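You operate a simulated robot arm through the tools that you are given. There is no shell and no other tool. Be economical: measure what you need, move in short steps, check, and stop when the job is done.

You are at the controls of a simulated robot arm. One attempt, no reset.

## Task
Press the key box stop key two times. Take the grey gauge block on the mouth of the collecting belt and put it away on the top of the mandrel bench. Take the guide roller with the blue cap and put it on the back of the reel bench. Stack the metal block marked "92" from the top of the check bench on top of the metal block that says "62". Take the roll end on the top of the check bench and put it away in the grey stock tray on the small steel bench. Stack the blue filter with white pleats marked "F92" from the top of the check bench on top of the blue filter with white pleats labelled "F72". Put the teal tag on the top of the check bench away on the top of the packing bench. The order is free. Set down upright: roll end.

The check looks at the end state, three seconds after you hand in, the way a careful person would. Anything else that was tipped, shoved, dropped, spilled or broken makes it a failure. Lids that push on must go on centred and level and be pressed home; caps that screw on are set level and turned clockwise until they are tight.

## Robot
A 7-joint arm with a vacuum gripper on a trunk, on a base that drives. Base frame: it is fixed to the floor where the robot stands at the start and does not move with it; the origin is under the middle of the robot, x ahead of it, y to its left, z up. Units: mm, degrees, N and s.
With the tool pointing down near the work surface it reaches from about 100 to 780 mm from the robot's upright axis, wherever it stands. Its first joint turns from -166.0 to 166.0 degrees. Places, roughly: back of the reel bench (80x15 cm) [3920, 120, 780]; blue filter with white pleats [-750, 2500, 1000]; grey gauge block [750, -750, 750]; grey stock tray on the small steel bench [200, 3000, 800]; guide roller with the blue cap (4x5x15 cm) [2100, 200, 900]; key box stop key [600, -100, 600]; metal block [-1250, 2000, 1000]; roll end [-1250, 2500, 1000]; teal tag [-750, 2750, 750]; top of the mandrel bench (55x25 cm) [-280, 1740, 860]; top of the packing bench [-1000, -2300, 800]. Payload 1.88 kg.
Tool frame: the origin (TCP) lies in the middle of the cups' lips, and z points out of the cups. The gripper has 1 cup of 32 mm across, covering 32 by 32 mm (tool x, y); the bellows give 14 mm. With the vacuum on, a cup seals on a smooth face that it is pressed against (1 to 4 N); it does not hold porous or soft things. The pull reaches 41 N.
Orientation is that of the tool frame in the base frame, as a unit quaternion [w, x, y, z]. With the cups facing straight down, the tool's x points along the base's -x, its y along +y and its z along -z.

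## Interface
- The arm moves only by the tool nudge_tool. Its argument "steps" is a list of rows, each a list of 6 numbers: the shift along the tool's x, y, z in units of 25 mm (1.0 is 25 mm), then the turn, a rotation vector about the tool's x, y, z in units of 8 degrees (1.0 is 8 degrees). In form: [[tx, ty, tz, rx, ry, rz], ...]. A call has 1 to 10 rows; each row shifts and turns the commanded pose from where the row before left it, along the tool's axes as they then stand. "vacuum" is the vacuum: 1 switches it on, -1 off, set as the call begins (left out, the last holds). A call with a number of a shift or a turn outside -1 to 1 is refused whole. Each row takes 0.2 s and may step no farther than 50 mm and 8.6 degrees from the row before; otherwise, or with a gripper value out of range, the whole call is refused. Where a pose cannot be reached the arm comes as near as it can. A force on the tool above 40 N (or 10 N above the force at the start of the call, whichever is more), or a blocked arm, ends the call early, and 0.2 s more pass. The pull builds up within a second once a cup has sealed. Time passes only in rows, and 0.2 s behind the last, so rows that do not move give it time. The reply holds the time, the measured pose of the TCP, the force on the tool along the base axes and the pull of the vacuum, in the units named above and with some noise, with the torque about the TCP (base axes, N m) and any sound that the robot's microphone picked up, and new pictures: "show" is both (left out), scene, wrist or none.
- Cameras (640 x 400 px; columns grow to the right, rows downward): "scene" is now at [16.1, 115.6, 1378.9]; the picture's right is [-0.54, -0.84, 0.00], its down [-0.45, 0.29, -0.85] and it looks along [0.71, -0.46, -0.53] (base axes); focal length 249 px, centre (320, 200). "wrist" rides on the gripper at [82, 14, -216] in the tool frame; the picture's right is [-0.17, 0.99, 0.00], its down [-0.91, -0.15, -0.37] and it looks along [-0.37, -0.06, 0.93] (tool axes); focal length 243 px, centre (320, 200). There is no depth. A picture from a camera that has moved, and an enlarged one, comes with that camera's place and axes in the base frame and with its lens.
- lift_body(by): slides the trunk up (or, below 0, down) by that many mm; the arm and the scene camera ride with it, the base frame stays. It gives what a move gives, with no picture.
- steer(legs): drives the robot by 1 to 6 legs, each [ahead, left, turn to the left] in mm, mm and degrees, along the robot's own axes; the way and the turn of a leg run together, so that a leg with both is an arc; at most 1500 mm and 180 degrees a leg. The arm and the cameras ride along, it lands a little off, and it stops where it bumps. It gives what a move gives, and a new picture of the scene camera.
- head_to(pan, tilt): turns the head with the scene camera to pan (to the left, within 155 degrees either way) and tilt (down, from -29 to 69), counted from straight ahead of the robot. It gives what a move gives, and a new picture of the scene camera.
- zoom(camera, box): a new picture of the part [left, top, right, bottom] of that camera's present view, enlarged. It takes no simulated time.
- sign_off(): hands the job in; it is judged then, once.

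Work in short steps. Places have to be worked out from the pictures, the camera data and where the tool is seen: move nearer, look again, correct. Check each grasp and each placing, and mend what went wrong. You have 196 turns and 260 pictures in all, those below and enlarged ones among them. Switch the vacuum off and draw the arm clear of the work before you hand the job in, unless the task says otherwise; then end with one line.

The tools are called after "Emit:" as name(argument=value, ...) on one line, values as JSON. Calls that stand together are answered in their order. nudge_tool: Moves the arm, as the interface text tells. Its arguments: {"type":"object","properties":{"steps":{"type":"array","items":{"type":"array","items":{"type":"number"}}},"vacuum":{"type":"number"},"show":{"type":"string","enum":["both","scene","wrist","none"]}},"required":["steps"]} The other tools are called the same way: lift_body (by) slides the trunk up or down; steer (legs) drives the base; head_to (pan, tilt) turns the head that bears the scene camera; zoom (camera, box) takes an enlarged picture of a part of a camera's view; sign_off () hands the job in.

At the start:

```text
clock: 0.0
tcp_pos: [464.4, -114.2, 1163.4]
tcp_rot: [0.0, -0.001, 1.0, 0.0]
force: [-0.3, -1.1, -0.5]
torque: [-0.03, 0.03, 0.01]
pull: 0.0
trunk travel left (down, up): [-318.0, 272.0]
robot x, y, heading: [-0.2, -2.9, 0.4]
head pan, tilt: [-32.7, 32.3]
```

scene: 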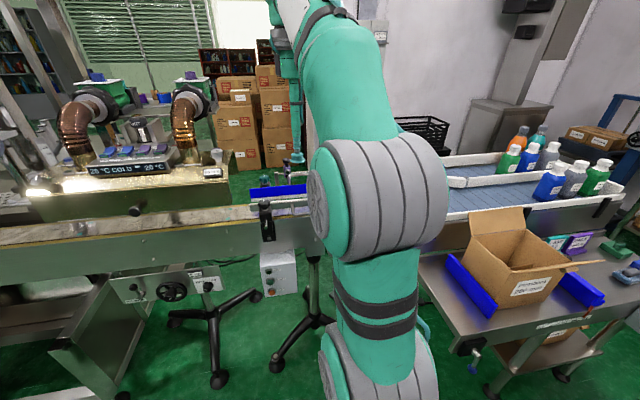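
wrist: 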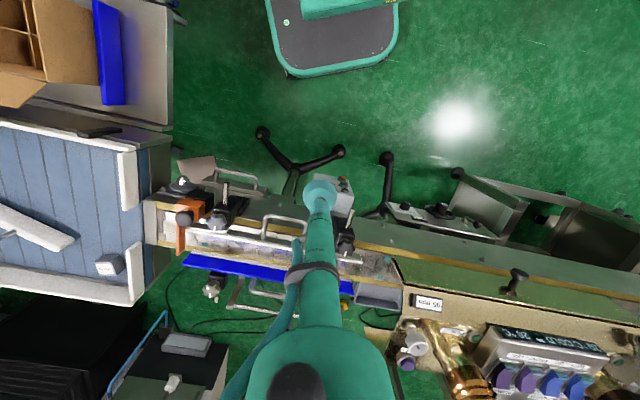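

I start by enlarging the key box and the collecting belt region.

Emit:
zoom(camera="scene", box=[230, 230, 330, 310])

Emit:
zoom(camera="wrist", box=[270, 150, 390, 240])

Emit:
zoom(camera="wrist", box=[0, 100, 240, 310])

```text
5.00 times, centred on (280, 270) of scene
camera zoom: at [16.1, 115.6, 1378.9], right [-0.54, -0.84, 0.0], down [-0.45, 0.29, -0.85], along [0.71, -0.46, -0.53], focal length 1246 px, centre (520, -150)
```

zoom: 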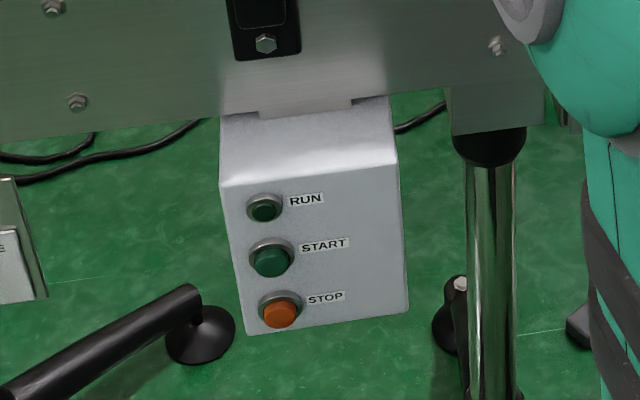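

```text
4.44 times, centred on (330, 195) of wrist
camera zoom: at [382.1, -100.5, 1380.6], right [0.17, 0.99, 0.0], down [0.91, -0.15, 0.37], along [0.37, -0.06, -0.93], focal length 1078 px, centre (276, 222)
```

zoom: 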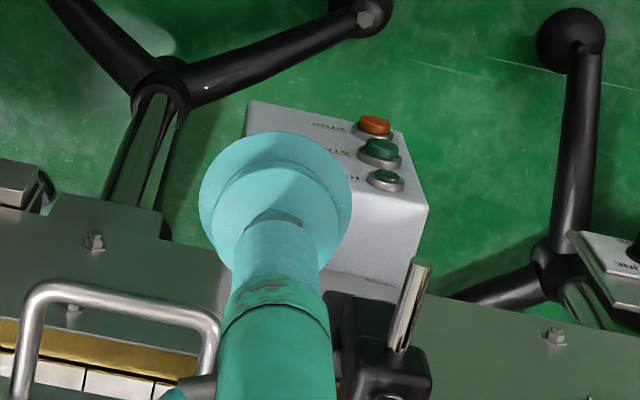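

```text
1.90 times, centred on (120, 205) of wrist
camera zoom: at [382.1, -100.5, 1380.6], right [0.17, 0.99, 0.0], down [0.91, -0.15, 0.37], along [0.37, -0.06, -0.93], focal length 462 px, centre (701, 190)
```

zoom: 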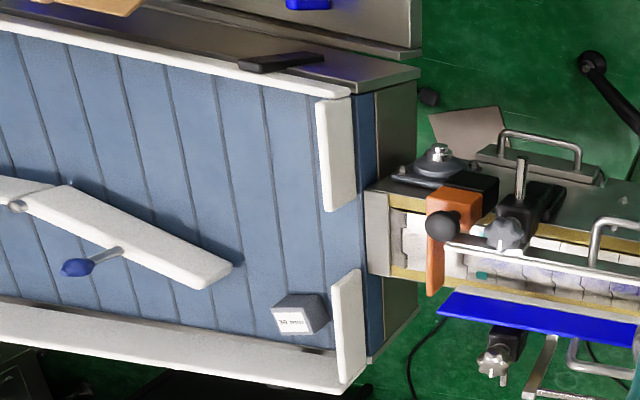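

The stop key triangulates to about (639, -65, 565), on an upright face looking toward -x. I look around with the head to learn the surroundings before moving.

Emit:
head_to(pan=-80, tilt=35)

Emit:
head_to(pan=-140, tilt=25)

Emit:
head_to(pan=150, tilt=25)

Emit:
head_to(pan=95, tilt=25)

Emit:
head_to(pan=40, tilt=25)

```text
clock: 1.1
tcp_pos: [462.9, -114.6, 1163.6]
tcp_rot: [0.001, 0.0, 1.0, 0.001]
force: [0.2, -0.8, 0.4]
torque: [0.02, 0.04, 0.0]
pull: 0.0
trunk travel left (down, up): [-318.0, 272.0]
robot x, y, heading: [3.5, 0.2, -0.2]
head pan, tilt: [-80.0, 35.0]
camera scene: at [-43.8, 77.1, 1374.7], right [-0.98, -0.17, 0.0], down [-0.1, 0.56, -0.82], along [0.14, -0.81, -0.57], focal length 249 px, centre (320, 200)
```

scene: 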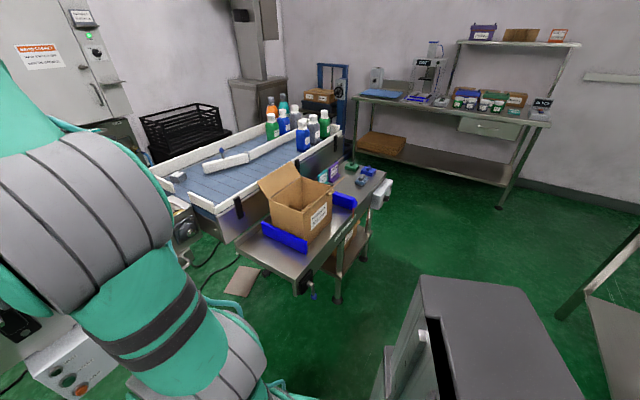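

```text
clock: 2.5
tcp_pos: [463.5, -113.7, 1164.2]
tcp_rot: [0.0, 0.0, 1.0, -0.001]
force: [-0.2, 0.4, 0.3]
torque: [0.0, 0.02, 0.0]
pull: 0.0
trunk travel left (down, up): [-318.0, 272.0]
robot x, y, heading: [-0.4, -1.5, -0.1]
head pan, tilt: [-140.0, 25.0]
camera scene: at [-129.7, 104.6, 1390.4], right [-0.64, 0.77, 0.0], down [0.32, 0.27, -0.91], along [-0.69, -0.58, -0.42], focal length 249 px, centre (320, 200)
```

scene: 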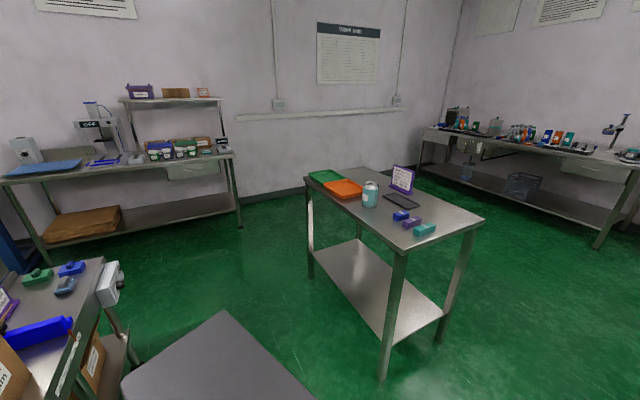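

```text
clock: 6.4
tcp_pos: [462.9, -115.2, 1164.4]
tcp_rot: [0.0, 0.001, 1.0, 0.0]
force: [0.3, 0.5, -0.3]
torque: [-0.03, 0.0, -0.01]
pull: 0.0
trunk travel left (down, up): [-318.0, 272.0]
robot x, y, heading: [-0.1, 3.2, 0.2]
head pan, tilt: [150.0, 25.0]
camera scene: at [-139.0, 209.9, 1390.5], right [0.5, 0.87, 0.0], down [0.37, -0.21, -0.91], along [-0.78, 0.45, -0.42], focal length 249 px, centre (320, 200)
```

scene: 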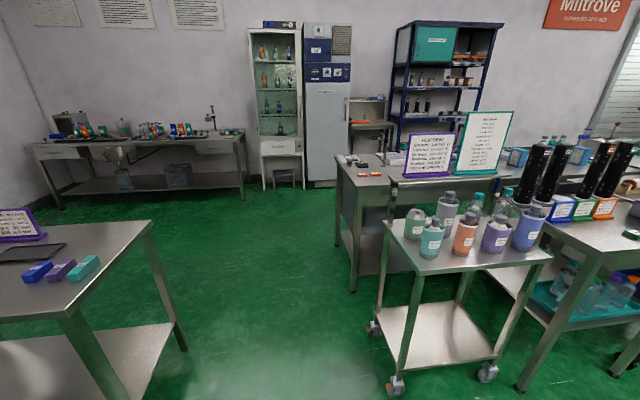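

```text
clock: 7.7
tcp_pos: [464.2, -115.2, 1163.3]
tcp_rot: [0.001, 0.0, 1.0, 0.0]
force: [-0.1, 0.6, 0.7]
torque: [-0.04, 0.02, -0.02]
pull: 0.1
trunk travel left (down, up): [-318.0, 272.0]
robot x, y, heading: [-0.8, 1.0, 0.0]
head pan, tilt: [95.0, 25.0]
camera scene: at [-67.3, 255.6, 1390.5], right [1.0, 0.09, 0.0], down [0.04, -0.42, -0.91], along [-0.08, 0.9, -0.42], focal length 249 px, centre (320, 200)
```

scene: 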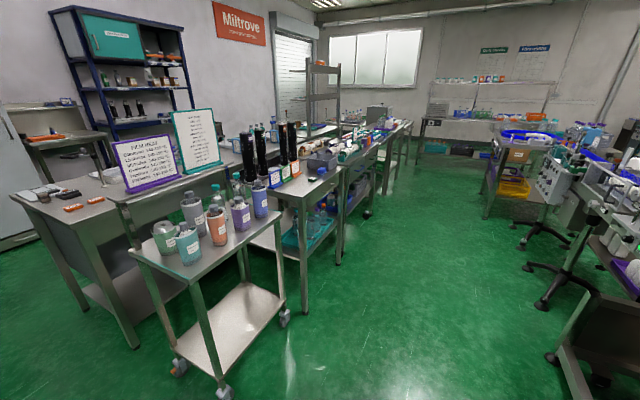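

```text
clock: 8.9
tcp_pos: [463.9, -114.5, 1163.4]
tcp_rot: [0.0, -0.001, 1.0, 0.001]
force: [0.1, -0.8, 0.3]
torque: [-0.01, -0.02, 0.01]
pull: 0.0
trunk travel left (down, up): [-318.0, 272.0]
robot x, y, heading: [-2.2, 1.6, -0.2]
head pan, tilt: [40.0, 25.0]
camera scene: at [11.4, 223.1, 1390.5], right [0.64, -0.77, 0.0], down [-0.32, -0.27, -0.91], along [0.69, 0.58, -0.42], focal length 249 px, centre (320, 200)
```

scene: 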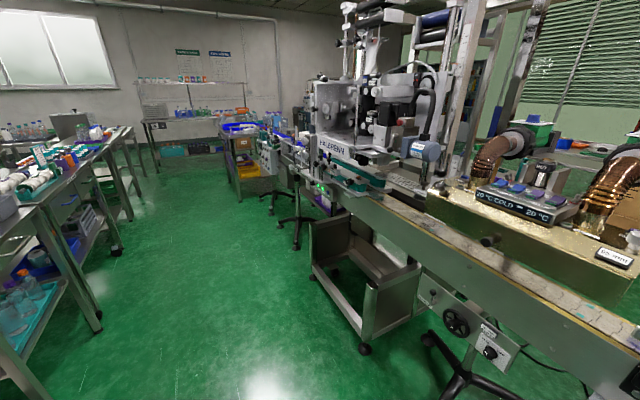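

I'll look down around the robot to see the grey box nearby and the floor clearances.

Emit:
head_to(pan=-110, tilt=60)

Emit:
head_to(pan=-55, tilt=50)

```text
clock: 11.2
tcp_pos: [463.6, -114.4, 1162.6]
tcp_rot: [0.0, 0.0, 1.0, 0.001]
force: [-0.7, -0.2, 0.2]
torque: [0.01, 0.02, -0.02]
pull: 0.2
trunk travel left (down, up): [-318.0, 272.0]
robot x, y, heading: [1.7, 2.4, -0.1]
head pan, tilt: [-110.0, 60.0]
camera scene: at [-82.0, 101.2, 1340.4], right [-0.94, 0.34, 0.0], down [0.3, 0.81, -0.5], along [-0.17, -0.47, -0.87], focal length 249 px, centre (320, 200)
```

scene: 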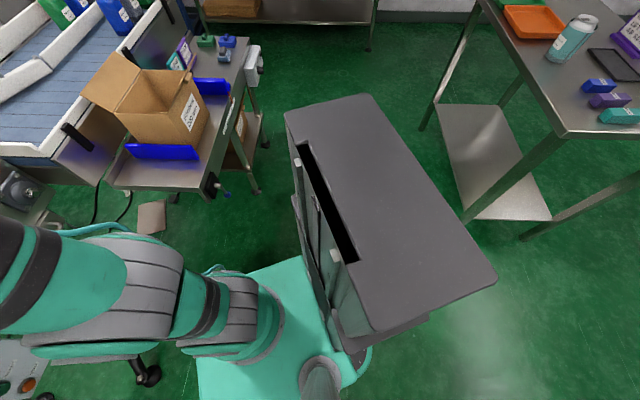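

```text
clock: 12.5
tcp_pos: [463.3, -114.4, 1164.3]
tcp_rot: [0.0, 0.0, 1.0, 0.0]
force: [0.0, -0.6, 0.3]
torque: [0.03, -0.01, 0.0]
pull: 0.1
trunk travel left (down, up): [-318.0, 272.0]
robot x, y, heading: [4.6, 0.5, -0.1]
head pan, tilt: [-55.0, 50.0]
camera scene: at [-15.1, 100.7, 1352.9], right [-0.82, -0.57, 0.0], down [-0.44, 0.63, -0.64], along [0.37, -0.53, -0.77], focal length 249 px, centre (320, 200)
```

scene: 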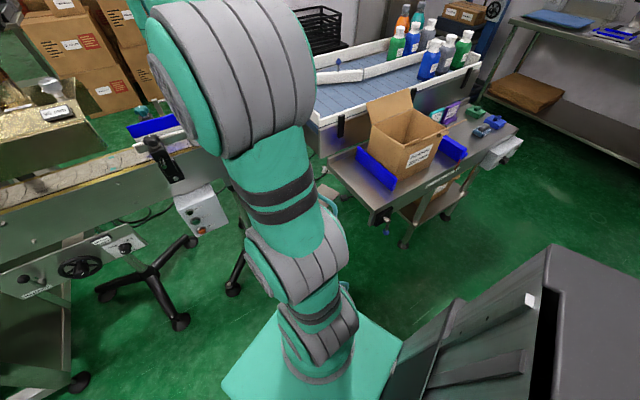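

The grey tower is the robot's own trunk. For the key press I lower the trunk and swing the tool to point along +x.

Emit:
lift_body(by=-250)

Emit:
nudge_tool(steps=[[0, 0.3, 0, 0, -1, 0], [0, 0.3, 0, 0, -1, 0], [0, 0.3, 0, 0, -1, 0], [0, 0.3, 0, 0, -1, 0], [0, 0.3, 0, 0, -1, 0], [0, 0.3, 0, 0, -1, 0], [0, 0, 0, 0, -1, 0], [0, 0, 0, 0, -1, 0], [0, 0, 0, 0, -1, 0], [0, 0, 0, 0, -1, 0]], show="both")

```text
clock: 15.1
tcp_pos: [464.0, -114.5, 914.2]
tcp_rot: [0.0, 0.0, 1.0, 0.001]
force: [0.2, -0.7, -0.3]
torque: [0.0, 0.03, 0.04]
pull: 0.0
trunk travel left (down, up): [-68.0, 522.0]
robot x, y, heading: [-0.3, 0.9, -0.0]
head pan, tilt: [-55.0, 50.0]
```

```text
clock: 16.7
tcp_pos: [509.1, -84.8, 821.3]
tcp_rot: [0.364, 0.018, 0.93, 0.04]
force: [0.6, -0.2, 0.4]
torque: [0.01, 0.01, 0.04]
pull: 0.1
trunk travel left (down, up): [-68.0, 522.0]
robot x, y, heading: [-2.0, -0.2, -0.0]
head pan, tilt: [-55.0, 50.0]
stopped in row 7: the arm was blocked; the commanded pose is now the measured one
camera scene: at [-14.9, 100.7, 1104.5], right [-0.82, -0.57, 0.0], down [-0.44, 0.63, -0.64], along [0.37, -0.53, -0.77], focal length 249 px, centre (320, 200)
camera wrist: at [302.1, -80.4, 926.2], right [0.12, 0.97, 0.2], down [0.42, -0.23, 0.88], along [0.9, -0.03, -0.43], focal length 243 px, centre (320, 200)
```

scene: 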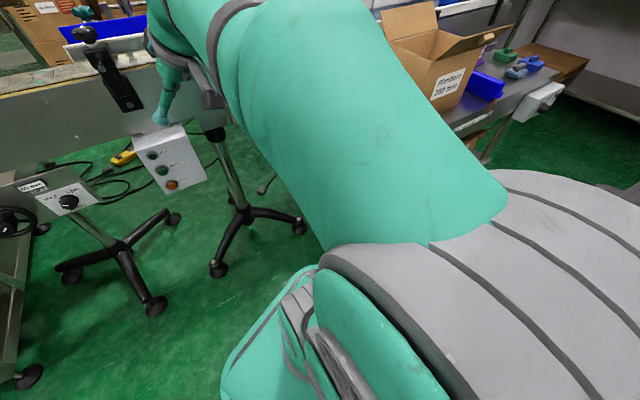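
wrist: 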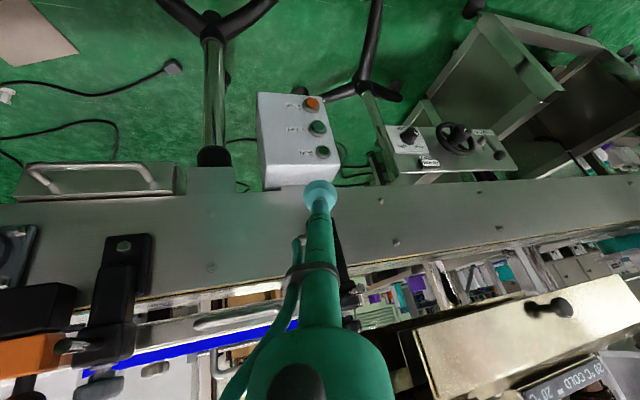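

The wrist was blocked at ~43° tilt, since the tool is too close in. I back the base up 250 mm so the forearm can stretch flatter, then continue to tilt.

Emit:
steer(legs=[[-250, 0, 0]])

Emit:
nudge_tool(steps=[[-1, 0, 1, 0, 0, 0], [-1, 0, 1, 0, 0, 0], [-1, 0, 1, 0, 0, 0], [-1, 0, 1, 0, 0, 0], [-1, 0, 1, 0, 0, 0], [-1, 0, 1, 0, 0, 0]], show="scene")

```text
clock: 18.5
tcp_pos: [261.2, -86.2, 819.0]
tcp_rot: [0.365, 0.018, 0.93, 0.041]
force: [-0.8, -0.9, 0.2]
torque: [0.03, 0.0, 0.0]
pull: 0.0
trunk travel left (down, up): [-68.0, 522.0]
robot x, y, heading: [-246.0, 1.2, -0.1]
head pan, tilt: [-55.0, 50.0]
camera scene: at [-262.0, 101.0, 1102.9], right [-0.82, -0.57, 0.0], down [-0.44, 0.63, -0.64], along [0.37, -0.53, -0.77], focal length 249 px, centre (320, 200)
```

scene: 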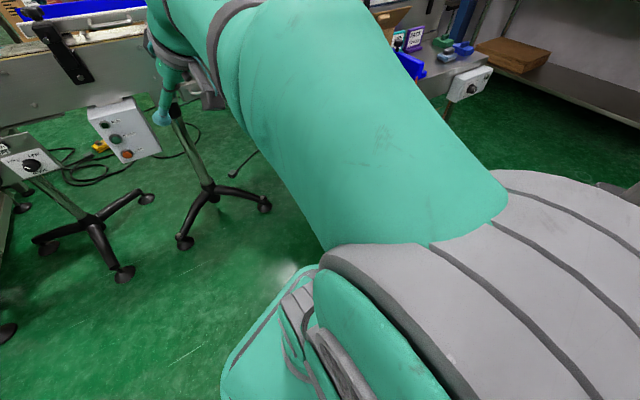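

```text
clock: 19.9
tcp_pos: [472.5, -89.2, 811.6]
tcp_rot: [0.365, 0.018, 0.93, 0.04]
force: [-0.3, -0.7, 0.1]
torque: [0.04, 0.04, -0.04]
pull: 0.1
trunk travel left (down, up): [-68.0, 522.0]
robot x, y, heading: [-247.8, 3.5, 0.0]
head pan, tilt: [-55.0, 50.0]
camera scene: at [-262.6, 101.0, 1102.9], right [-0.82, -0.57, 0.0], down [-0.44, 0.63, -0.64], along [0.37, -0.53, -0.77], focal length 249 px, centre (320, 200)
```

scene: 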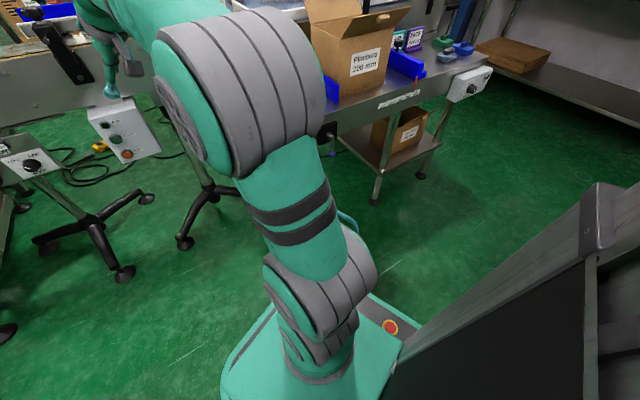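

Reach is good now. I continue tilting to horizontal.

Emit:
nudge_tool(steps=[[0, 0, 0, 0, -1, 0], [0, 0, 0, 0, -1, 0], [0, 0, 0, 0, -1, 0], [0, 0, 0, 0, -1, 0], [0, 0, 0, 0, -1, 0], [0, 0, 0, 0, -0.88, 0]], show="wrist")

```text
clock: 21.3
tcp_pos: [532.1, -82.1, 770.1]
tcp_rot: [0.632, -0.03, 0.774, 0.009]
force: [0.0, -0.5, -0.3]
torque: [0.0, -0.11, 0.01]
pull: 0.0
trunk travel left (down, up): [-68.0, 522.0]
robot x, y, heading: [-246.8, 2.0, -0.1]
head pan, tilt: [-55.0, 50.0]
stopped in row 6: the arm was blocked; the commanded pose is now the measured one
camera wrist: at [302.8, -82.0, 733.1], right [-0.02, 0.99, 0.14], down [-0.18, -0.14, 0.97], along [0.98, 0.0, 0.18], focal length 243 px, centre (320, 200)
```

wrist: 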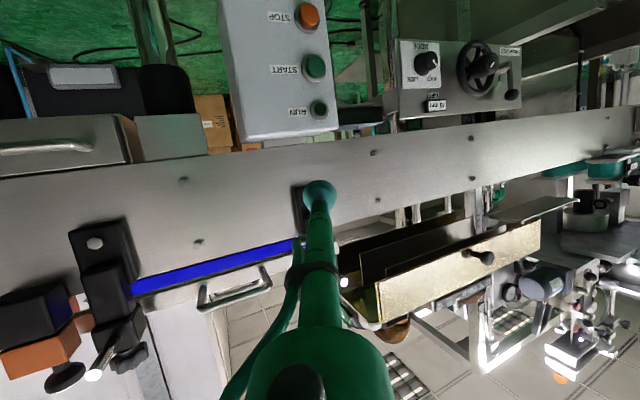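

Tool now ~11° below horizontal; the wrist picture confirms the stop key at (639, -65, 564). I move down in front of it.

Emit:
nudge_tool(steps=[[0.97, 0.1, 0.35, 0, 0, 0], [0.97, 0.1, 0.35, 0, 0, 0], [0.97, 0.1, 0.35, 0, 0, 0], [0.97, 0.1, 0.35, 0, 0, 0], [0.97, 0.1, 0.35, 0, 0, 0], [0.97, 0.1, 0.35, 0, 0, 0], [0.97, 0.1, 0.35, 0, 0, 0], [0.97, 0.1, 0.35, 0, 0, 0]], show="wrist")

```text
clock: 23.1
tcp_pos: [553.8, -65.6, 585.8]
tcp_rot: [0.639, -0.029, 0.769, 0.008]
force: [0.0, -0.4, 0.3]
torque: [0.0, 0.04, 0.0]
pull: 0.0
trunk travel left (down, up): [-68.0, 522.0]
robot x, y, heading: [-248.5, 4.2, -0.3]
head pan, tilt: [-55.0, 50.0]
camera wrist: at [326.0, -65.2, 544.9], right [-0.02, 0.99, 0.14], down [-0.19, -0.14, 0.97], along [0.98, 0.0, 0.19], focal length 243 px, centre (320, 200)
```

wrist: 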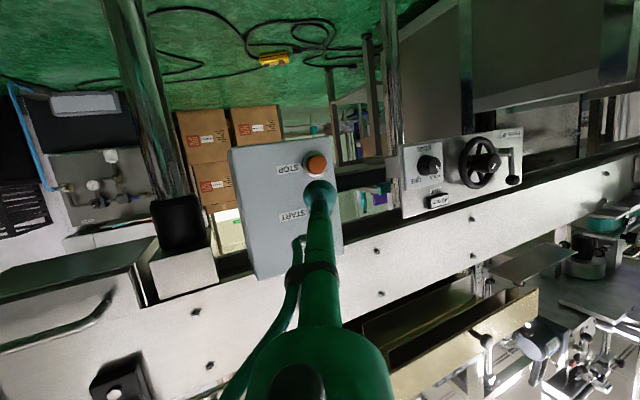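

The key sits at about (638, -65, 561). I close in to ~30 mm short of it with a slight drop.

Emit:
nudge_tool(steps=[[0.15, -0.06, 0.9, 0, 0, 0], [0.15, -0.06, 0.9, 0, 0, 0]], show="wrist")

```text
clock: 23.7
tcp_pos: [594.5, -67.1, 569.7]
tcp_rot: [0.639, -0.028, 0.769, 0.007]
force: [0.8, 0.2, 0.1]
torque: [-0.01, 0.04, 0.05]
pull: 0.0
trunk travel left (down, up): [-68.0, 522.0]
robot x, y, heading: [-246.5, -1.4, -0.1]
head pan, tilt: [-55.0, 50.0]
camera wrist: at [367.1, -66.9, 529.1], right [-0.02, 0.99, 0.14], down [-0.19, -0.14, 0.97], along [0.98, 0.0, 0.19], focal length 243 px, centre (320, 200)
```

wrist: 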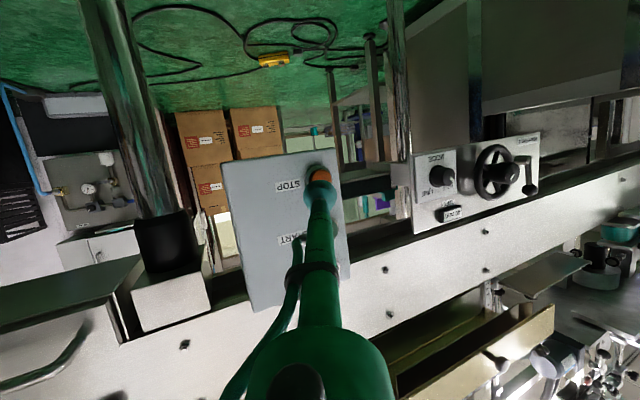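

Contact should come around x=640–658, z≈556. I advance in small steps watching the force.

Emit:
nudge_tool(steps=[[0.1, 0.0, 0.4, 0, 0, 0], [0.1, 0, 0.4, 0, 0, 0], [0, 0, 0.3, 0, 0, 0]], show="wrist")

```text
clock: 24.5
tcp_pos: [620.6, -66.4, 560.3]
tcp_rot: [0.639, -0.029, 0.769, 0.007]
force: [-0.1, 0.4, -0.7]
torque: [-0.01, 0.03, -0.02]
pull: 0.0
trunk travel left (down, up): [-68.0, 522.0]
robot x, y, heading: [-246.5, 1.1, -0.1]
head pan, tilt: [-55.0, 50.0]
camera wrist: at [393.4, -65.8, 520.2], right [-0.02, 0.99, 0.14], down [-0.19, -0.14, 0.97], along [0.98, 0.0, 0.19], focal length 243 px, centre (320, 200)
```

wrist: 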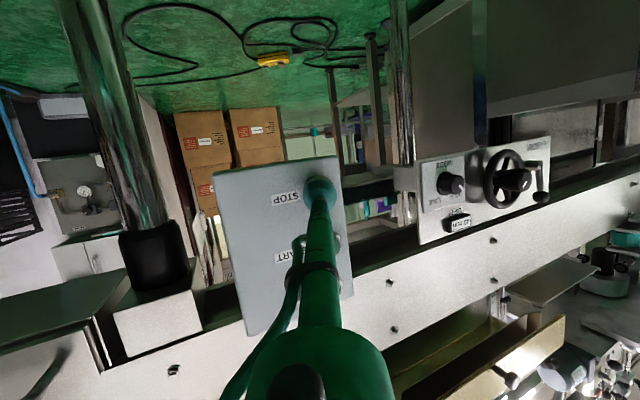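

The cup covers the key now. I push on in small steps.

Emit:
nudge_tool(steps=[[0, 0, 0.25, 0, 0, 0], [0, 0, 0.25, 0, 0, 0], [0, 0, 0.25, 0, 0, 0]], show="none")

```text
clock: 25.3
tcp_pos: [638.4, -65.7, 557.2]
tcp_rot: [0.639, -0.028, 0.769, 0.007]
force: [0.7, 0.2, 0.4]
torque: [0.02, -0.01, -0.02]
pull: 0.0
trunk travel left (down, up): [-68.0, 522.0]
robot x, y, heading: [-245.8, 1.4, -0.3]
head pan, tilt: [-55.0, 50.0]
```

Emit:
nudge_tool(steps=[[0, 0, 0.2, 0, 0, 0], [0, 0, 0.2, 0, 0, 0], [0, 0, 0, 0, 0, 0]], show="none")

```text
clock: 26.1
tcp_pos: [648.9, -66.8, 554.5]
tcp_rot: [0.638, -0.029, 0.769, 0.007]
force: [-2.5, -0.9, 2.0]
torque: [-0.05, 0.02, 0.05]
pull: 0.1
trunk travel left (down, up): [-68.0, 522.0]
robot x, y, heading: [-244.9, 1.9, -0.1]
head pan, tilt: [-55.0, 50.0]
heard: click
```

A click: one press. I draw back to release it.

Emit:
nudge_tool(steps=[[0, 0, -0.5, 0, 0, 0], [0, 0, -0.5, 0, 0, 0], [0, 0, -0.2, 0, 0, 0], [0, 0, 0, 0, 0, 0]], show="none")

Emit:
nudge_tool(steps=[[0, 0, 0.5, 0, 0, 0], [0, 0, 0.5, 0, 0, 0], [0, 0, 0.2, 0, 0, 0], [0, 0, 0, 0, 0, 0]], show="none")

```text
clock: 27.1
tcp_pos: [621.7, -67.0, 561.1]
tcp_rot: [0.638, -0.03, 0.769, 0.009]
force: [-0.1, -0.5, 0.5]
torque: [-0.02, -0.01, 0.02]
pull: 0.1
trunk travel left (down, up): [-68.0, 522.0]
robot x, y, heading: [-246.8, 0.1, -0.3]
head pan, tilt: [-55.0, 50.0]
```

```text
clock: 28.1
tcp_pos: [649.7, -65.9, 553.1]
tcp_rot: [0.639, -0.029, 0.769, 0.007]
force: [-2.9, 0.8, 2.3]
torque: [-0.01, 0.03, -0.03]
pull: 0.0
trunk travel left (down, up): [-68.0, 522.0]
robot x, y, heading: [-246.1, 0.8, -0.0]
head pan, tilt: [-55.0, 50.0]
heard: click
```

Second click heard, so the key is pressed twice. I back away, and look at the box for a sanity check.

Emit:
nudge_tool(steps=[[0, 0, -0.5, 0, 0, 0], [0, 0, -1, 0, 0, 0], [0, 0, -1, 0, 0, 0], [0, 0, -1, 0, 0, 0], [-0.5, 0, -1, 0, 0, 0], [-0.5, 0, -1, 0, 0, 0], [-1, 0, -0.5, 0, 0, 0], [-1, 0, 0, 0, 0.5, 0], [-1, 0, 0, 0, 0.5, 0]], show="wrist")

```text
clock: 30.1
tcp_pos: [523.5, -70.3, 678.0]
tcp_rot: [0.583, -0.029, 0.812, 0.005]
force: [0.5, -0.1, 0.2]
torque: [0.0, -0.02, -0.01]
pull: 0.1
trunk travel left (down, up): [-68.0, 522.0]
robot x, y, heading: [-247.4, -1.5, -0.1]
head pan, tilt: [-55.0, 50.0]
camera wrist: at [291.3, -69.1, 669.4], right [0.0, 0.99, 0.13], down [-0.06, -0.13, 0.99], along [1.0, -0.01, 0.06], focal length 243 px, centre (320, 200)
```

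wrist: 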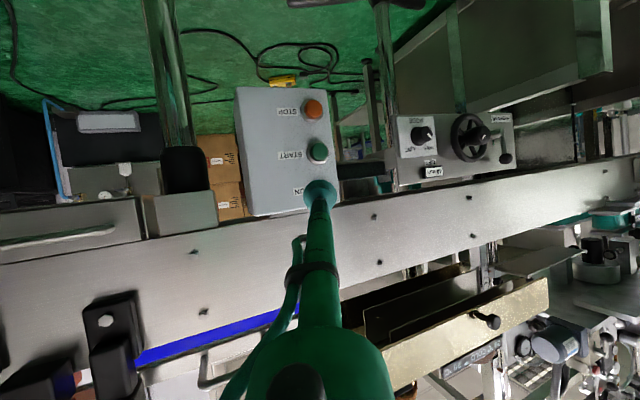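

Now I raise the trunk and bring the tool back to pointing straight down.

Emit:
lift_body(by=400)

Emit:
nudge_tool(steps=[[0, 0, 0, 0, 0.99, 0], [0, 0, 0, 0, 0.99, 0], [0, 0, 0, 0, 0.99, 0], [0, 0, 0, 0, 0.99, 0], [0, 0, 0, 0, 0.99, 0], [0, 0, 0, 0, 0.99, 0], [0, 0, 0, 0, 0.99, 0], [0, 0, 0, 0, 0.99, 0], [0, 0, 0, 0, 0.99, 0]], show="none")

Emit:
head_to(pan=-50, tilt=40)

```text
clock: 33.9
tcp_pos: [522.9, -71.2, 1078.7]
tcp_rot: [0.583, -0.029, 0.812, 0.005]
force: [-0.4, 0.9, 0.0]
torque: [-0.01, 0.0, 0.04]
pull: 0.2
trunk travel left (down, up): [-468.0, 122.0]
robot x, y, heading: [-246.5, 6.0, 0.1]
head pan, tilt: [-55.0, 50.0]
```

```text
clock: 35.9
tcp_pos: [512.8, -69.1, 1067.0]
tcp_rot: [-0.002, -0.029, 0.999, -0.015]
force: [0.7, -0.1, -0.9]
torque: [-0.1, 0.09, -0.03]
pull: 0.0
out of reach, approached as far as the arm can: row 9
trunk travel left (down, up): [-468.0, 122.0]
robot x, y, heading: [-243.2, -2.3, -0.2]
head pan, tilt: [-55.0, 50.0]
```

```text
clock: 36.6
tcp_pos: [510.0, -70.7, 1072.0]
tcp_rot: [0.003, -0.03, 0.999, -0.017]
force: [-0.1, -0.2, -0.2]
torque: [-0.05, -0.01, 0.01]
pull: 0.1
trunk travel left (down, up): [-468.0, 122.0]
robot x, y, heading: [-247.6, -1.5, 0.1]
head pan, tilt: [-50.0, 40.0]
camera scene: at [-251.6, 98.9, 1517.1], right [-0.77, -0.64, 0.0], down [-0.41, 0.49, -0.77], along [0.49, -0.59, -0.64], focal length 249 px, centre (320, 200)
```

scene: 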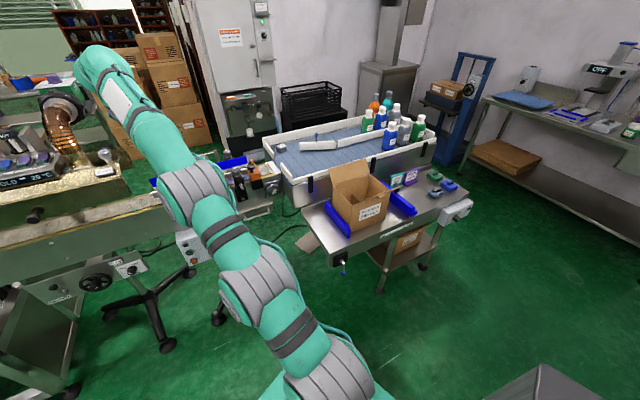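

I level the tool, pull it in, and enlarge the belt mouth to pin the gauge block.

Emit:
nudge_tool(steps=[[1, 0, 0, -0.25, 0, 0.43], [1, 0, 0, 0, 0, 0], [1, 0, 0, 0, 0, 0], [1, 0, 0, 0, 0, 0], [1, 0, 0, 0, 0, 0], [1, 0, 0, 0, 0, 0], [1, 0, 0, 0, 0, 0]], show="none")

Emit:
zoom(camera="scene", box=[220, 110, 380, 210])

```text
clock: 38.2
tcp_pos: [335.9, -68.3, 1073.1]
tcp_rot: [0.001, 0.004, 1.0, 0.005]
force: [0.5, 0.3, 0.1]
torque: [0.0, 0.02, 0.04]
pull: 0.2
trunk travel left (down, up): [-468.0, 122.0]
robot x, y, heading: [-250.2, 2.2, -0.2]
head pan, tilt: [-50.0, 40.0]
```

```text
4.00 times, centred on (300, 160) of scene
camera zoom: at [-251.7, 98.9, 1517.1], right [-0.77, -0.64, 0.0], down [-0.41, 0.49, -0.77], along [0.49, -0.59, -0.64], focal length 997 px, centre (400, 360)
```

zoom: 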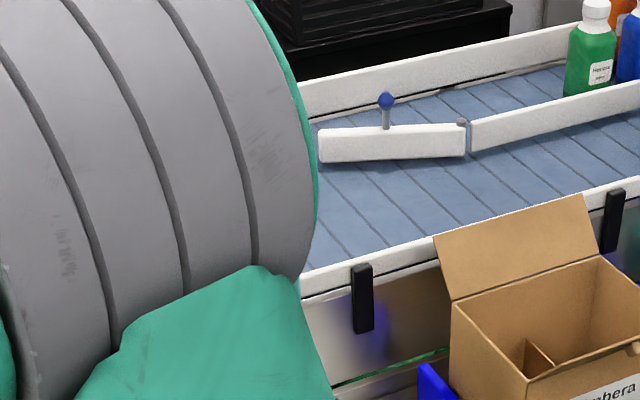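

The arm hides the block. I pull in further, then drive to about (230, -50) turned 30° right, a spot from which the belt mouth should be in reach.

Emit:
nudge_tool(steps=[[1, 0, -0.5, 0, 0, 0], [1, 0, -0.5, 0, 0, 0], [1, 0, -0.5, 0, 0, 0], [1, 0, -0.5, 0, 0, 0], [1, 0, -0.5, 0, 0, 0]], show="none")

Emit:
steer(legs=[[0, 0, -30], [441, 197, 0]])

Emit:
nudge_tool(steps=[[0, 0, 0, 0, 0, 0]], show="wrist")

```text
clock: 39.4
tcp_pos: [210.5, -67.4, 1132.6]
tcp_rot: [0.001, 0.002, 1.0, 0.005]
force: [0.0, 0.5, -0.2]
torque: [-0.03, 0.03, 0.03]
pull: 0.0
trunk travel left (down, up): [-468.0, 122.0]
robot x, y, heading: [-246.1, -1.3, -0.1]
head pan, tilt: [-50.0, 40.0]
```

```text
clock: 43.7
tcp_pos: [589.6, -344.7, 1132.5]
tcp_rot: [0.002, 0.263, 0.965, 0.005]
force: [-1.0, 0.2, 0.5]
torque: [-0.01, -0.04, 0.0]
pull: 0.1
trunk travel left (down, up): [-468.0, 122.0]
robot x, y, heading: [228.7, -54.7, -30.5]
head pan, tilt: [-50.0, 40.0]
camera scene: at [274.2, 33.2, 1517.1], right [-0.99, -0.17, 0.0], down [-0.11, 0.63, -0.77], along [0.13, -0.76, -0.64], focal length 249 px, centre (320, 200)
```

scene: 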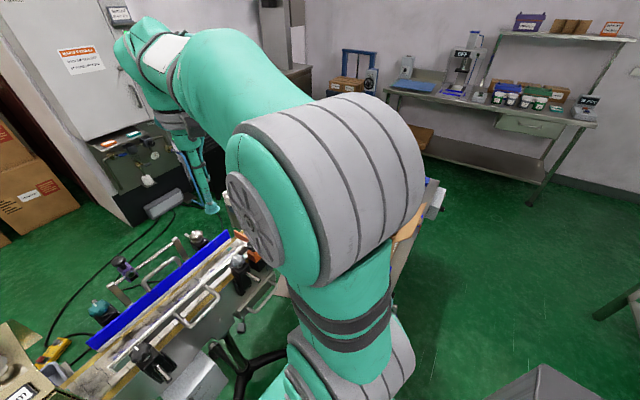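

```text
clock: 44.1
tcp_pos: [589.7, -343.6, 1132.3]
tcp_rot: [0.002, 0.263, 0.965, 0.004]
force: [0.2, -0.8, -0.1]
torque: [-0.02, -0.01, 0.03]
pull: 0.1
trunk travel left (down, up): [-468.0, 122.0]
robot x, y, heading: [227.9, -56.5, -30.5]
head pan, tilt: [-50.0, 40.0]
camera wrist: at [524.6, -291.5, 1349.0], right [0.64, 0.77, 0.01], down [0.71, -0.6, 0.37], along [0.29, -0.23, -0.93], focal length 243 px, centre (320, 200)
```

wrist: 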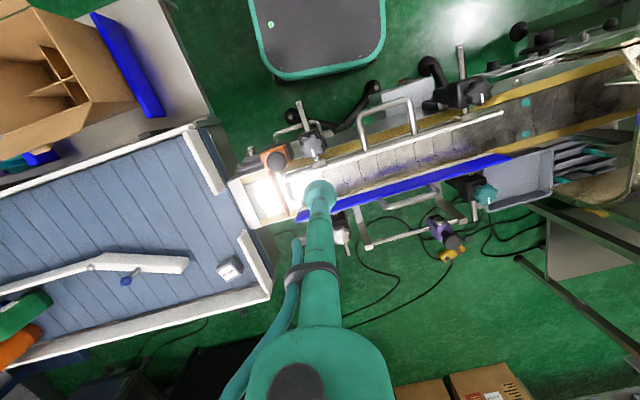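

Block is near (672, -690, ~870). I move above it.

Emit:
nudge_tool(steps=[[-1, -1, 0.4, 0, 0, 0], [-1, -1, 0.4, 0, 0, 0], [-1, -1, 0.4, 0, 0, 0], [-1, -1, 0.4, 0, 0, 0], [-1, -1, 0.4, 0, 0, 0], [-1, -1, 0.4, 0, 0, 0], [-1, -1, 0.4, 0, 0, 0], [-1, -1, 0.4, 0, 0, 0], [-1, -1, 0.4, 0, 0, 0]], show="wrist")

```text
clock: 46.1
tcp_pos: [668.9, -652.9, 1038.7]
tcp_rot: [0.002, 0.263, 0.965, 0.005]
force: [-0.2, 0.3, 0.5]
torque: [0.02, 0.0, -0.02]
pull: 0.0
trunk travel left (down, up): [-468.0, 122.0]
robot x, y, heading: [227.2, -53.2, -30.4]
head pan, tilt: [-50.0, 40.0]
camera wrist: at [603.7, -598.8, 1256.8], right [0.64, 0.77, 0.01], down [0.71, -0.6, 0.37], along [0.29, -0.23, -0.93], focal length 243 px, centre (320, 200)
```

wrist: 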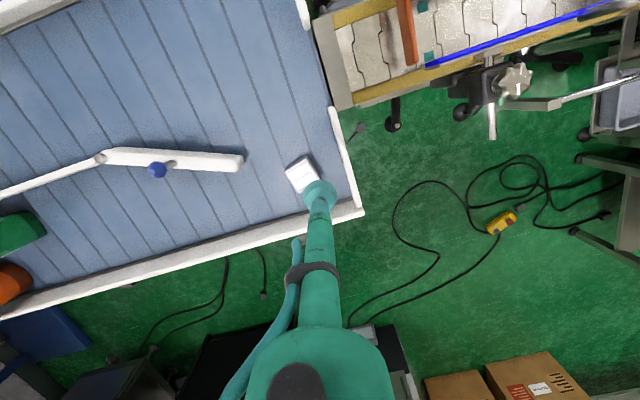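

Refined: block top at about (669, -686, 878). I centre over it and come down to 50 mm above.

Emit:
nudge_tool(steps=[[-0.33, -0.57, 0.8, 0, 0, 0], [-0.33, -0.57, 0.8, 0, 0, 0], [0, 0, 0.9, 0, 0, 0], [0, 0, 0.9, 0, 0, 0], [0, 0, 0.8, 0, 0, 0]], show="wrist")

```text
clock: 47.3
tcp_pos: [671.3, -684.6, 935.3]
tcp_rot: [0.002, 0.262, 0.965, 0.004]
force: [-0.2, -0.3, -0.6]
torque: [-0.05, -0.02, -0.02]
pull: 0.1
trunk travel left (down, up): [-468.0, 122.0]
robot x, y, heading: [228.1, -55.8, -30.3]
head pan, tilt: [-50.0, 40.0]
camera wrist: at [606.3, -631.6, 1151.6], right [0.64, 0.77, 0.01], down [0.71, -0.6, 0.37], along [0.29, -0.23, -0.93], focal length 243 px, centre (320, 200)
```

wrist: 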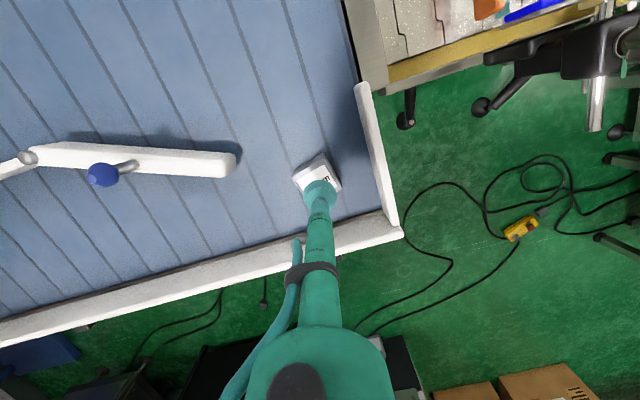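

Emit:
zoom(camera="wrist", box=[270, 140, 370, 220])

```text
5.00 times, centred on (320, 180) of wrist
camera zoom: at [606.3, -631.6, 1151.6], right [0.64, 0.77, 0.01], down [0.71, -0.6, 0.37], along [0.29, -0.23, -0.93], focal length 1213 px, centre (320, 300)
```

zoom: 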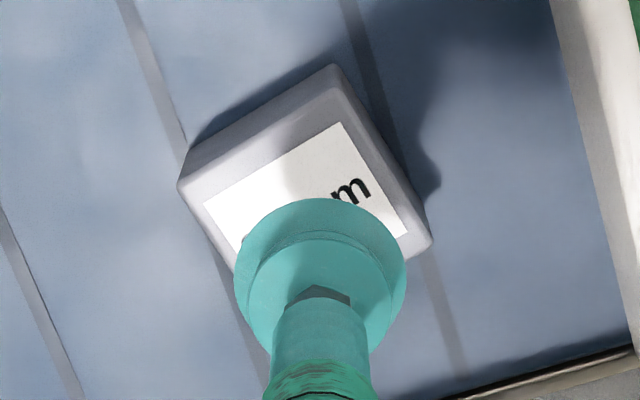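

The cup sits close to centre; shift ~4 mm and descend with vacuum on.

Emit:
nudge_tool(steps=[[-0.18, 0, 0.5, 0, 0, 0], [0, 0, 0.5, 0, 0, 0], [0, 0, 0.4, 0, 0, 0], [0, 0, 0.4, 0, 0, 0], [0, 0, 0.3, 0, 0, 0]], vacuum=1, show="none")

```text
clock: 48.5
tcp_pos: [674.8, -685.7, 886.6]
tcp_rot: [0.005, 0.263, 0.965, 0.002]
force: [1.2, 1.8, 17.9]
torque: [0.03, 0.26, 0.0]
pull: 40.6
trunk travel left (down, up): [-468.0, 122.0]
robot x, y, heading: [227.7, -54.9, -30.1]
head pan, tilt: [-50.0, 40.0]
```

Sealed with full pull. I lift and retract above the robot, then look.

Emit:
nudge_tool(steps=[[0, 0, -0.3, 0, 0, 0], [0, 0, -0.5, 0, 0, 0], [0, 0, -1, 0, 0, 0], [0, 0, -1, 0, 0, 0], [0, 0, -1, 0, 0, 0], [0, 0, -1, 0, 0, 0], [0, 0, -1, 0, 0, 0], [0, 0, -1, 0, 0, 0], [0, 0, -1, 0, 0, 0]], show="wrist")

```text
clock: 50.5
tcp_pos: [668.5, -668.7, 1067.9]
tcp_rot: [0.003, 0.262, 0.965, 0.005]
force: [-0.6, -0.5, -1.2]
torque: [-0.02, 0.02, 0.0]
pull: 40.6
out of reach, approached as far as the arm can: row 8, 9
trunk travel left (down, up): [-468.0, 122.0]
robot x, y, heading: [229.0, -56.1, -30.3]
head pan, tilt: [-50.0, 40.0]
camera wrist: at [604.8, -617.3, 1284.4], right [0.64, 0.77, 0.01], down [0.71, -0.6, 0.37], along [0.29, -0.23, -0.93], focal length 243 px, centre (320, 200)
```

wrist: 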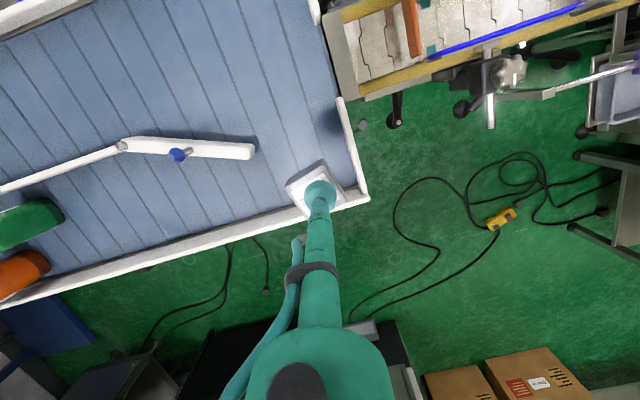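

Block is held. I retract to the robot.

Emit:
nudge_tool(steps=[[1, 1, 0, 0, 0, 0], [1, 1, 0, 0, 0, 0], [1, 1, 0, 0, 0, 0], [1, 1, -0.3, 0, 0, 0], [1, 1, -0.3, 0, 0, 0], [1, 1, -0.3, 0, 0, 0], [1, 1, -0.3, 0, 0, 0], [1, 1, -0.3, 0, 0, 0], [1, 0, 0, 0, 0, 0], [1, 0, 0, 0, 0, 0]], show="none")

Emit:
head_to(pan=130, tilt=30)

```text
clock: 52.7
tcp_pos: [556.8, -369.1, 1110.6]
tcp_rot: [0.002, 0.263, 0.965, 0.004]
force: [-0.5, -0.5, -0.1]
torque: [-0.01, -0.03, -0.02]
pull: 40.3
trunk travel left (down, up): [-468.0, 122.0]
robot x, y, heading: [230.0, -54.0, -30.4]
head pan, tilt: [-50.0, 40.0]
```

```text
clock: 55.4
tcp_pos: [556.2, -370.7, 1109.7]
tcp_rot: [0.002, 0.264, 0.965, 0.004]
force: [-0.3, -0.5, 0.2]
torque: [-0.02, -0.02, 0.01]
pull: 40.7
trunk travel left (down, up): [-468.0, 122.0]
robot x, y, heading: [227.0, -52.8, -30.4]
head pan, tilt: [130.0, 30.0]
camera scene: at [244.5, 206.2, 1532.5], right [0.99, 0.17, 0.0], down [0.08, -0.49, -0.87], along [-0.15, 0.85, -0.5], focal length 249 px, centre (320, 200)
```

scene: 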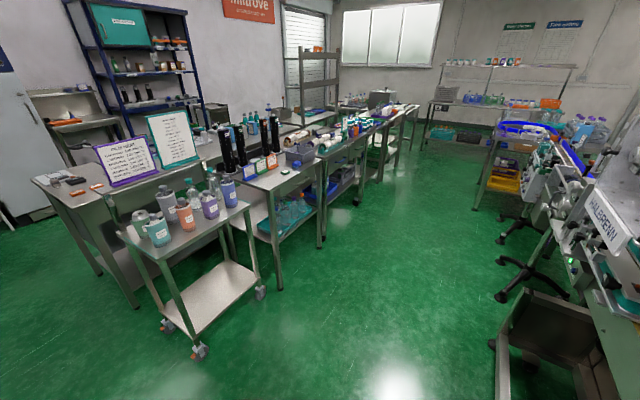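

Held block. I back off, turn around to face the mandrel bench, with trunk raised, and drive alongside it.

Emit:
lift_body(by=110)

Emit:
steer(legs=[[-300, 0, 0], [0, 0, 95], [0, 0, 95]])

```text
clock: 56.9
tcp_pos: [556.0, -370.3, 1219.7]
tcp_rot: [0.002, 0.263, 0.965, 0.004]
force: [0.1, 0.5, 0.3]
torque: [-0.02, -0.03, -0.02]
pull: 41.0
trunk travel left (down, up): [-578.0, 12.0]
robot x, y, heading: [227.0, -56.7, -30.3]
head pan, tilt: [130.0, 30.0]
```

```text
clock: 67.1
tcp_pos: [-431.3, 345.5, 1220.0]
tcp_rot: [0.004, 0.987, -0.16, -0.002]
force: [-0.2, -0.1, -1.3]
torque: [0.02, 0.05, 0.02]
pull: 40.5
trunk travel left (down, up): [-578.0, 12.0]
robot x, y, heading: [-45.4, 106.2, 161.7]
head pan, tilt: [130.0, 30.0]
camera scene: at [-4.9, -153.8, 1642.5], right [-0.93, -0.37, 0.0], down [-0.19, 0.46, -0.87], along [0.32, -0.8, -0.5], focal length 249 px, centre (320, 200)
```

scene: 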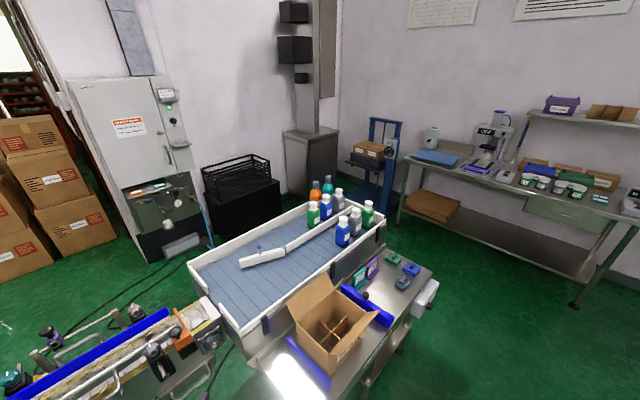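

Head turned toward travel direction, then drive right along the aisle to about (300, 1500).

Emit:
head_to(pan=-50, tilt=35)

Emit:
steer(legs=[[110, -1431, 0]])

```text
clock: 69.8
tcp_pos: [-431.4, 345.2, 1220.8]
tcp_rot: [0.004, 0.987, -0.161, -0.001]
force: [-0.5, 0.1, 0.2]
torque: [-0.02, 0.06, -0.01]
pull: 40.6
trunk travel left (down, up): [-578.0, 12.0]
robot x, y, heading: [-46.0, 105.9, 161.5]
head pan, tilt: [-50.0, 35.0]
camera scene: at [-71.0, 12.0, 1634.7], right [0.93, 0.37, 0.0], down [0.21, -0.53, -0.82], along [-0.3, 0.76, -0.57], focal length 249 px, centre (320, 200)
```

scene: 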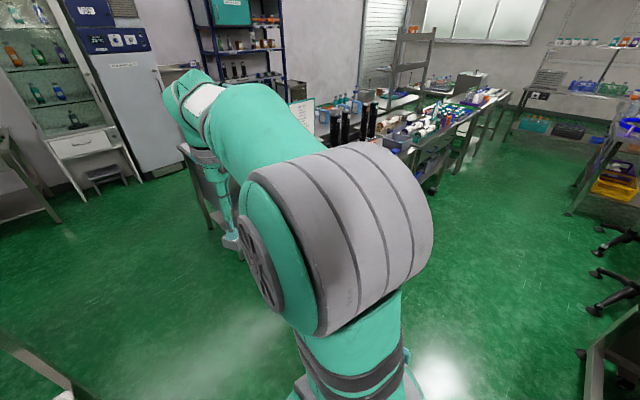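

```text
clock: 76.8
tcp_pos: [-103.7, 1723.4, 1221.0]
tcp_rot: [0.004, 0.988, -0.154, -0.001]
force: [0.2, 0.5, -0.6]
torque: [-0.01, 0.02, -0.02]
pull: 41.0
trunk travel left (down, up): [-578.0, 12.0]
robot x, y, heading: [287.0, 1490.1, 162.6]
head pan, tilt: [-50.0, 35.0]
camera scene: at [261.1, 1396.0, 1634.7], right [0.92, 0.38, 0.0], down [0.22, -0.53, -0.82], along [-0.31, 0.76, -0.57], focal length 249 px, centre (320, 200)
```

scene: 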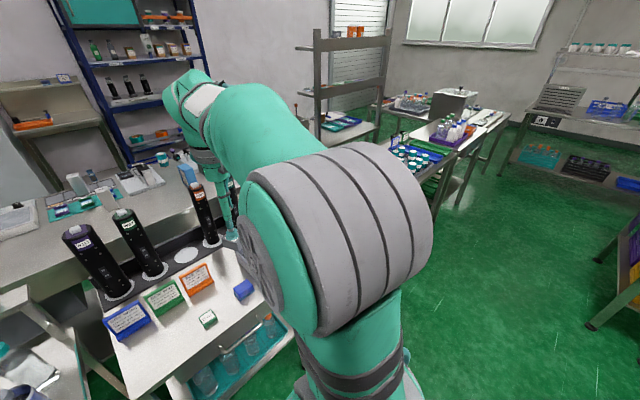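

Now the wrist view shows what is on the mandrel bench below the tool.

Emit:
nudge_tool(steps=[[0, 0, 0, 0, 0, 0]], show="wrist")

Emit:
head_to(pan=-10, tilt=40)

```text
clock: 77.2
tcp_pos: [-102.8, 1723.7, 1219.1]
tcp_rot: [0.004, 0.988, -0.154, -0.002]
force: [-0.8, 0.8, -1.1]
torque: [-0.02, 0.01, -0.02]
pull: 40.2
trunk travel left (down, up): [-578.0, 12.0]
robot x, y, heading: [283.3, 1488.7, 162.6]
head pan, tilt: [-50.0, 35.0]
camera wrist: at [-28.4, 1687.7, 1436.7], right [-0.46, -0.89, 0.01], down [-0.82, 0.43, 0.37], along [-0.34, 0.16, -0.93], focal length 243 px, centre (320, 200)
```

wrist: 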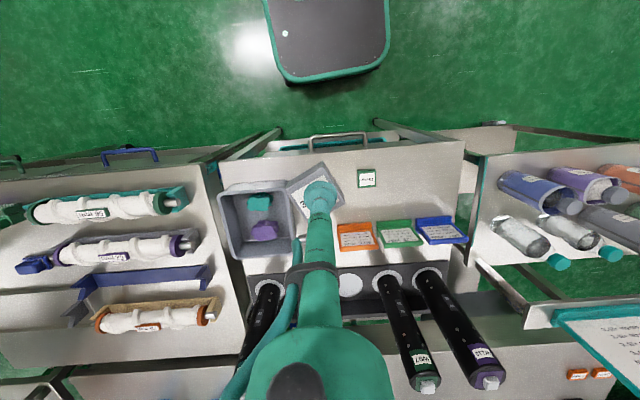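

```text
clock: 78.3
tcp_pos: [-103.4, 1723.3, 1220.0]
tcp_rot: [0.004, 0.988, -0.154, -0.002]
force: [0.1, -0.1, -0.8]
torque: [-0.02, 0.05, 0.01]
pull: 40.4
trunk travel left (down, up): [-578.0, 12.0]
robot x, y, heading: [283.2, 1489.2, 162.5]
head pan, tilt: [-10.0, 40.0]
camera scene: at [219.4, 1353.8, 1627.1], right [0.46, 0.89, 0.0], down [0.57, -0.3, -0.77], along [-0.68, 0.35, -0.64], focal length 249 px, centre (320, 200)
```

scene: 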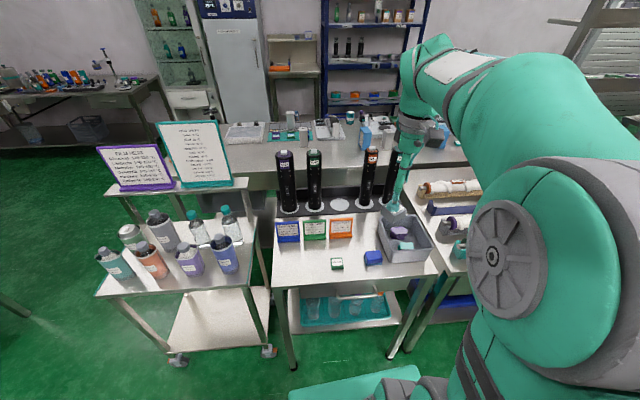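

Mandrel bench surface ≈ z 862; a free spot right of the small green tag is at about (-308, 1548). I move above it.

Emit:
nudge_tool(steps=[[-0.57, 0.92, 0.4, 0, 0, 0], [-0.57, 0.92, 0.4, 0, 0, 0], [-0.57, 0.92, 0.4, 0, 0, 0], [-0.57, 0.92, 0.4, 0, 0, 0], [-0.57, 0.92, 0.4, 0, 0, 0], [-0.57, 0.92, 0.4, 0, 0, 0], [-0.57, 0.92, 0.4, 0, 0, 0], [-0.57, 0.92, 0.4, 0, 0, 0], [-0.57, 0.92, 0.4, 0, 0, 0], [-0.57, 0.92, 0.4, 0, 0, 0]], show="both")

```text
clock: 80.5
tcp_pos: [-312.1, 1547.1, 1120.9]
tcp_rot: [0.005, 0.988, -0.154, -0.002]
force: [-0.6, 0.1, -0.5]
torque: [-0.05, 0.06, 0.02]
pull: 40.6
trunk travel left (down, up): [-578.0, 12.0]
robot x, y, heading: [287.1, 1490.0, 162.4]
head pan, tilt: [-10.0, 40.0]
camera scene: at [219.1, 1353.8, 1627.1], right [0.46, 0.89, 0.0], down [0.57, -0.3, -0.77], along [-0.68, 0.35, -0.64], focal length 249 px, centre (320, 200)
camera wrist: at [-236.7, 1511.2, 1337.3], right [-0.46, -0.89, 0.01], down [-0.82, 0.43, 0.37], along [-0.34, 0.16, -0.93], focal length 243 px, centre (320, 200)
```

scene: 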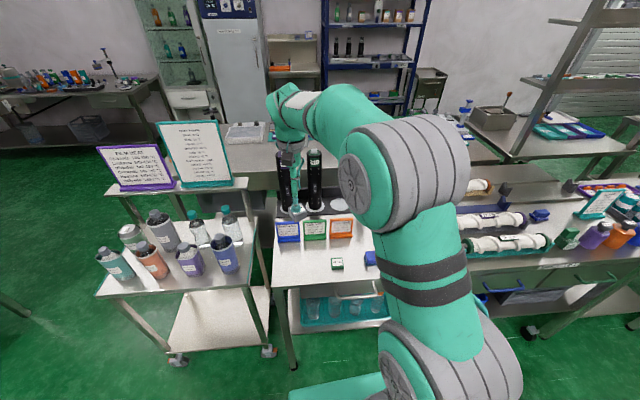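
wrist: 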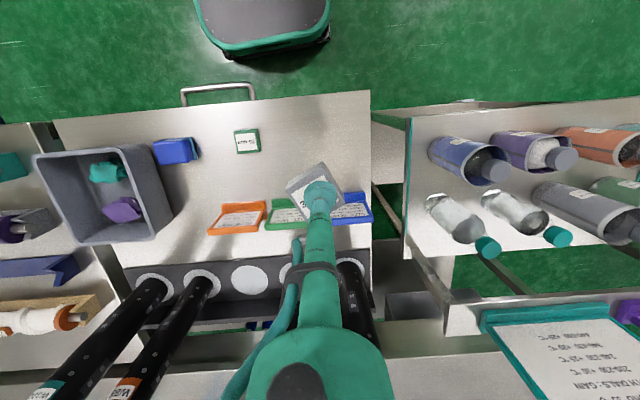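

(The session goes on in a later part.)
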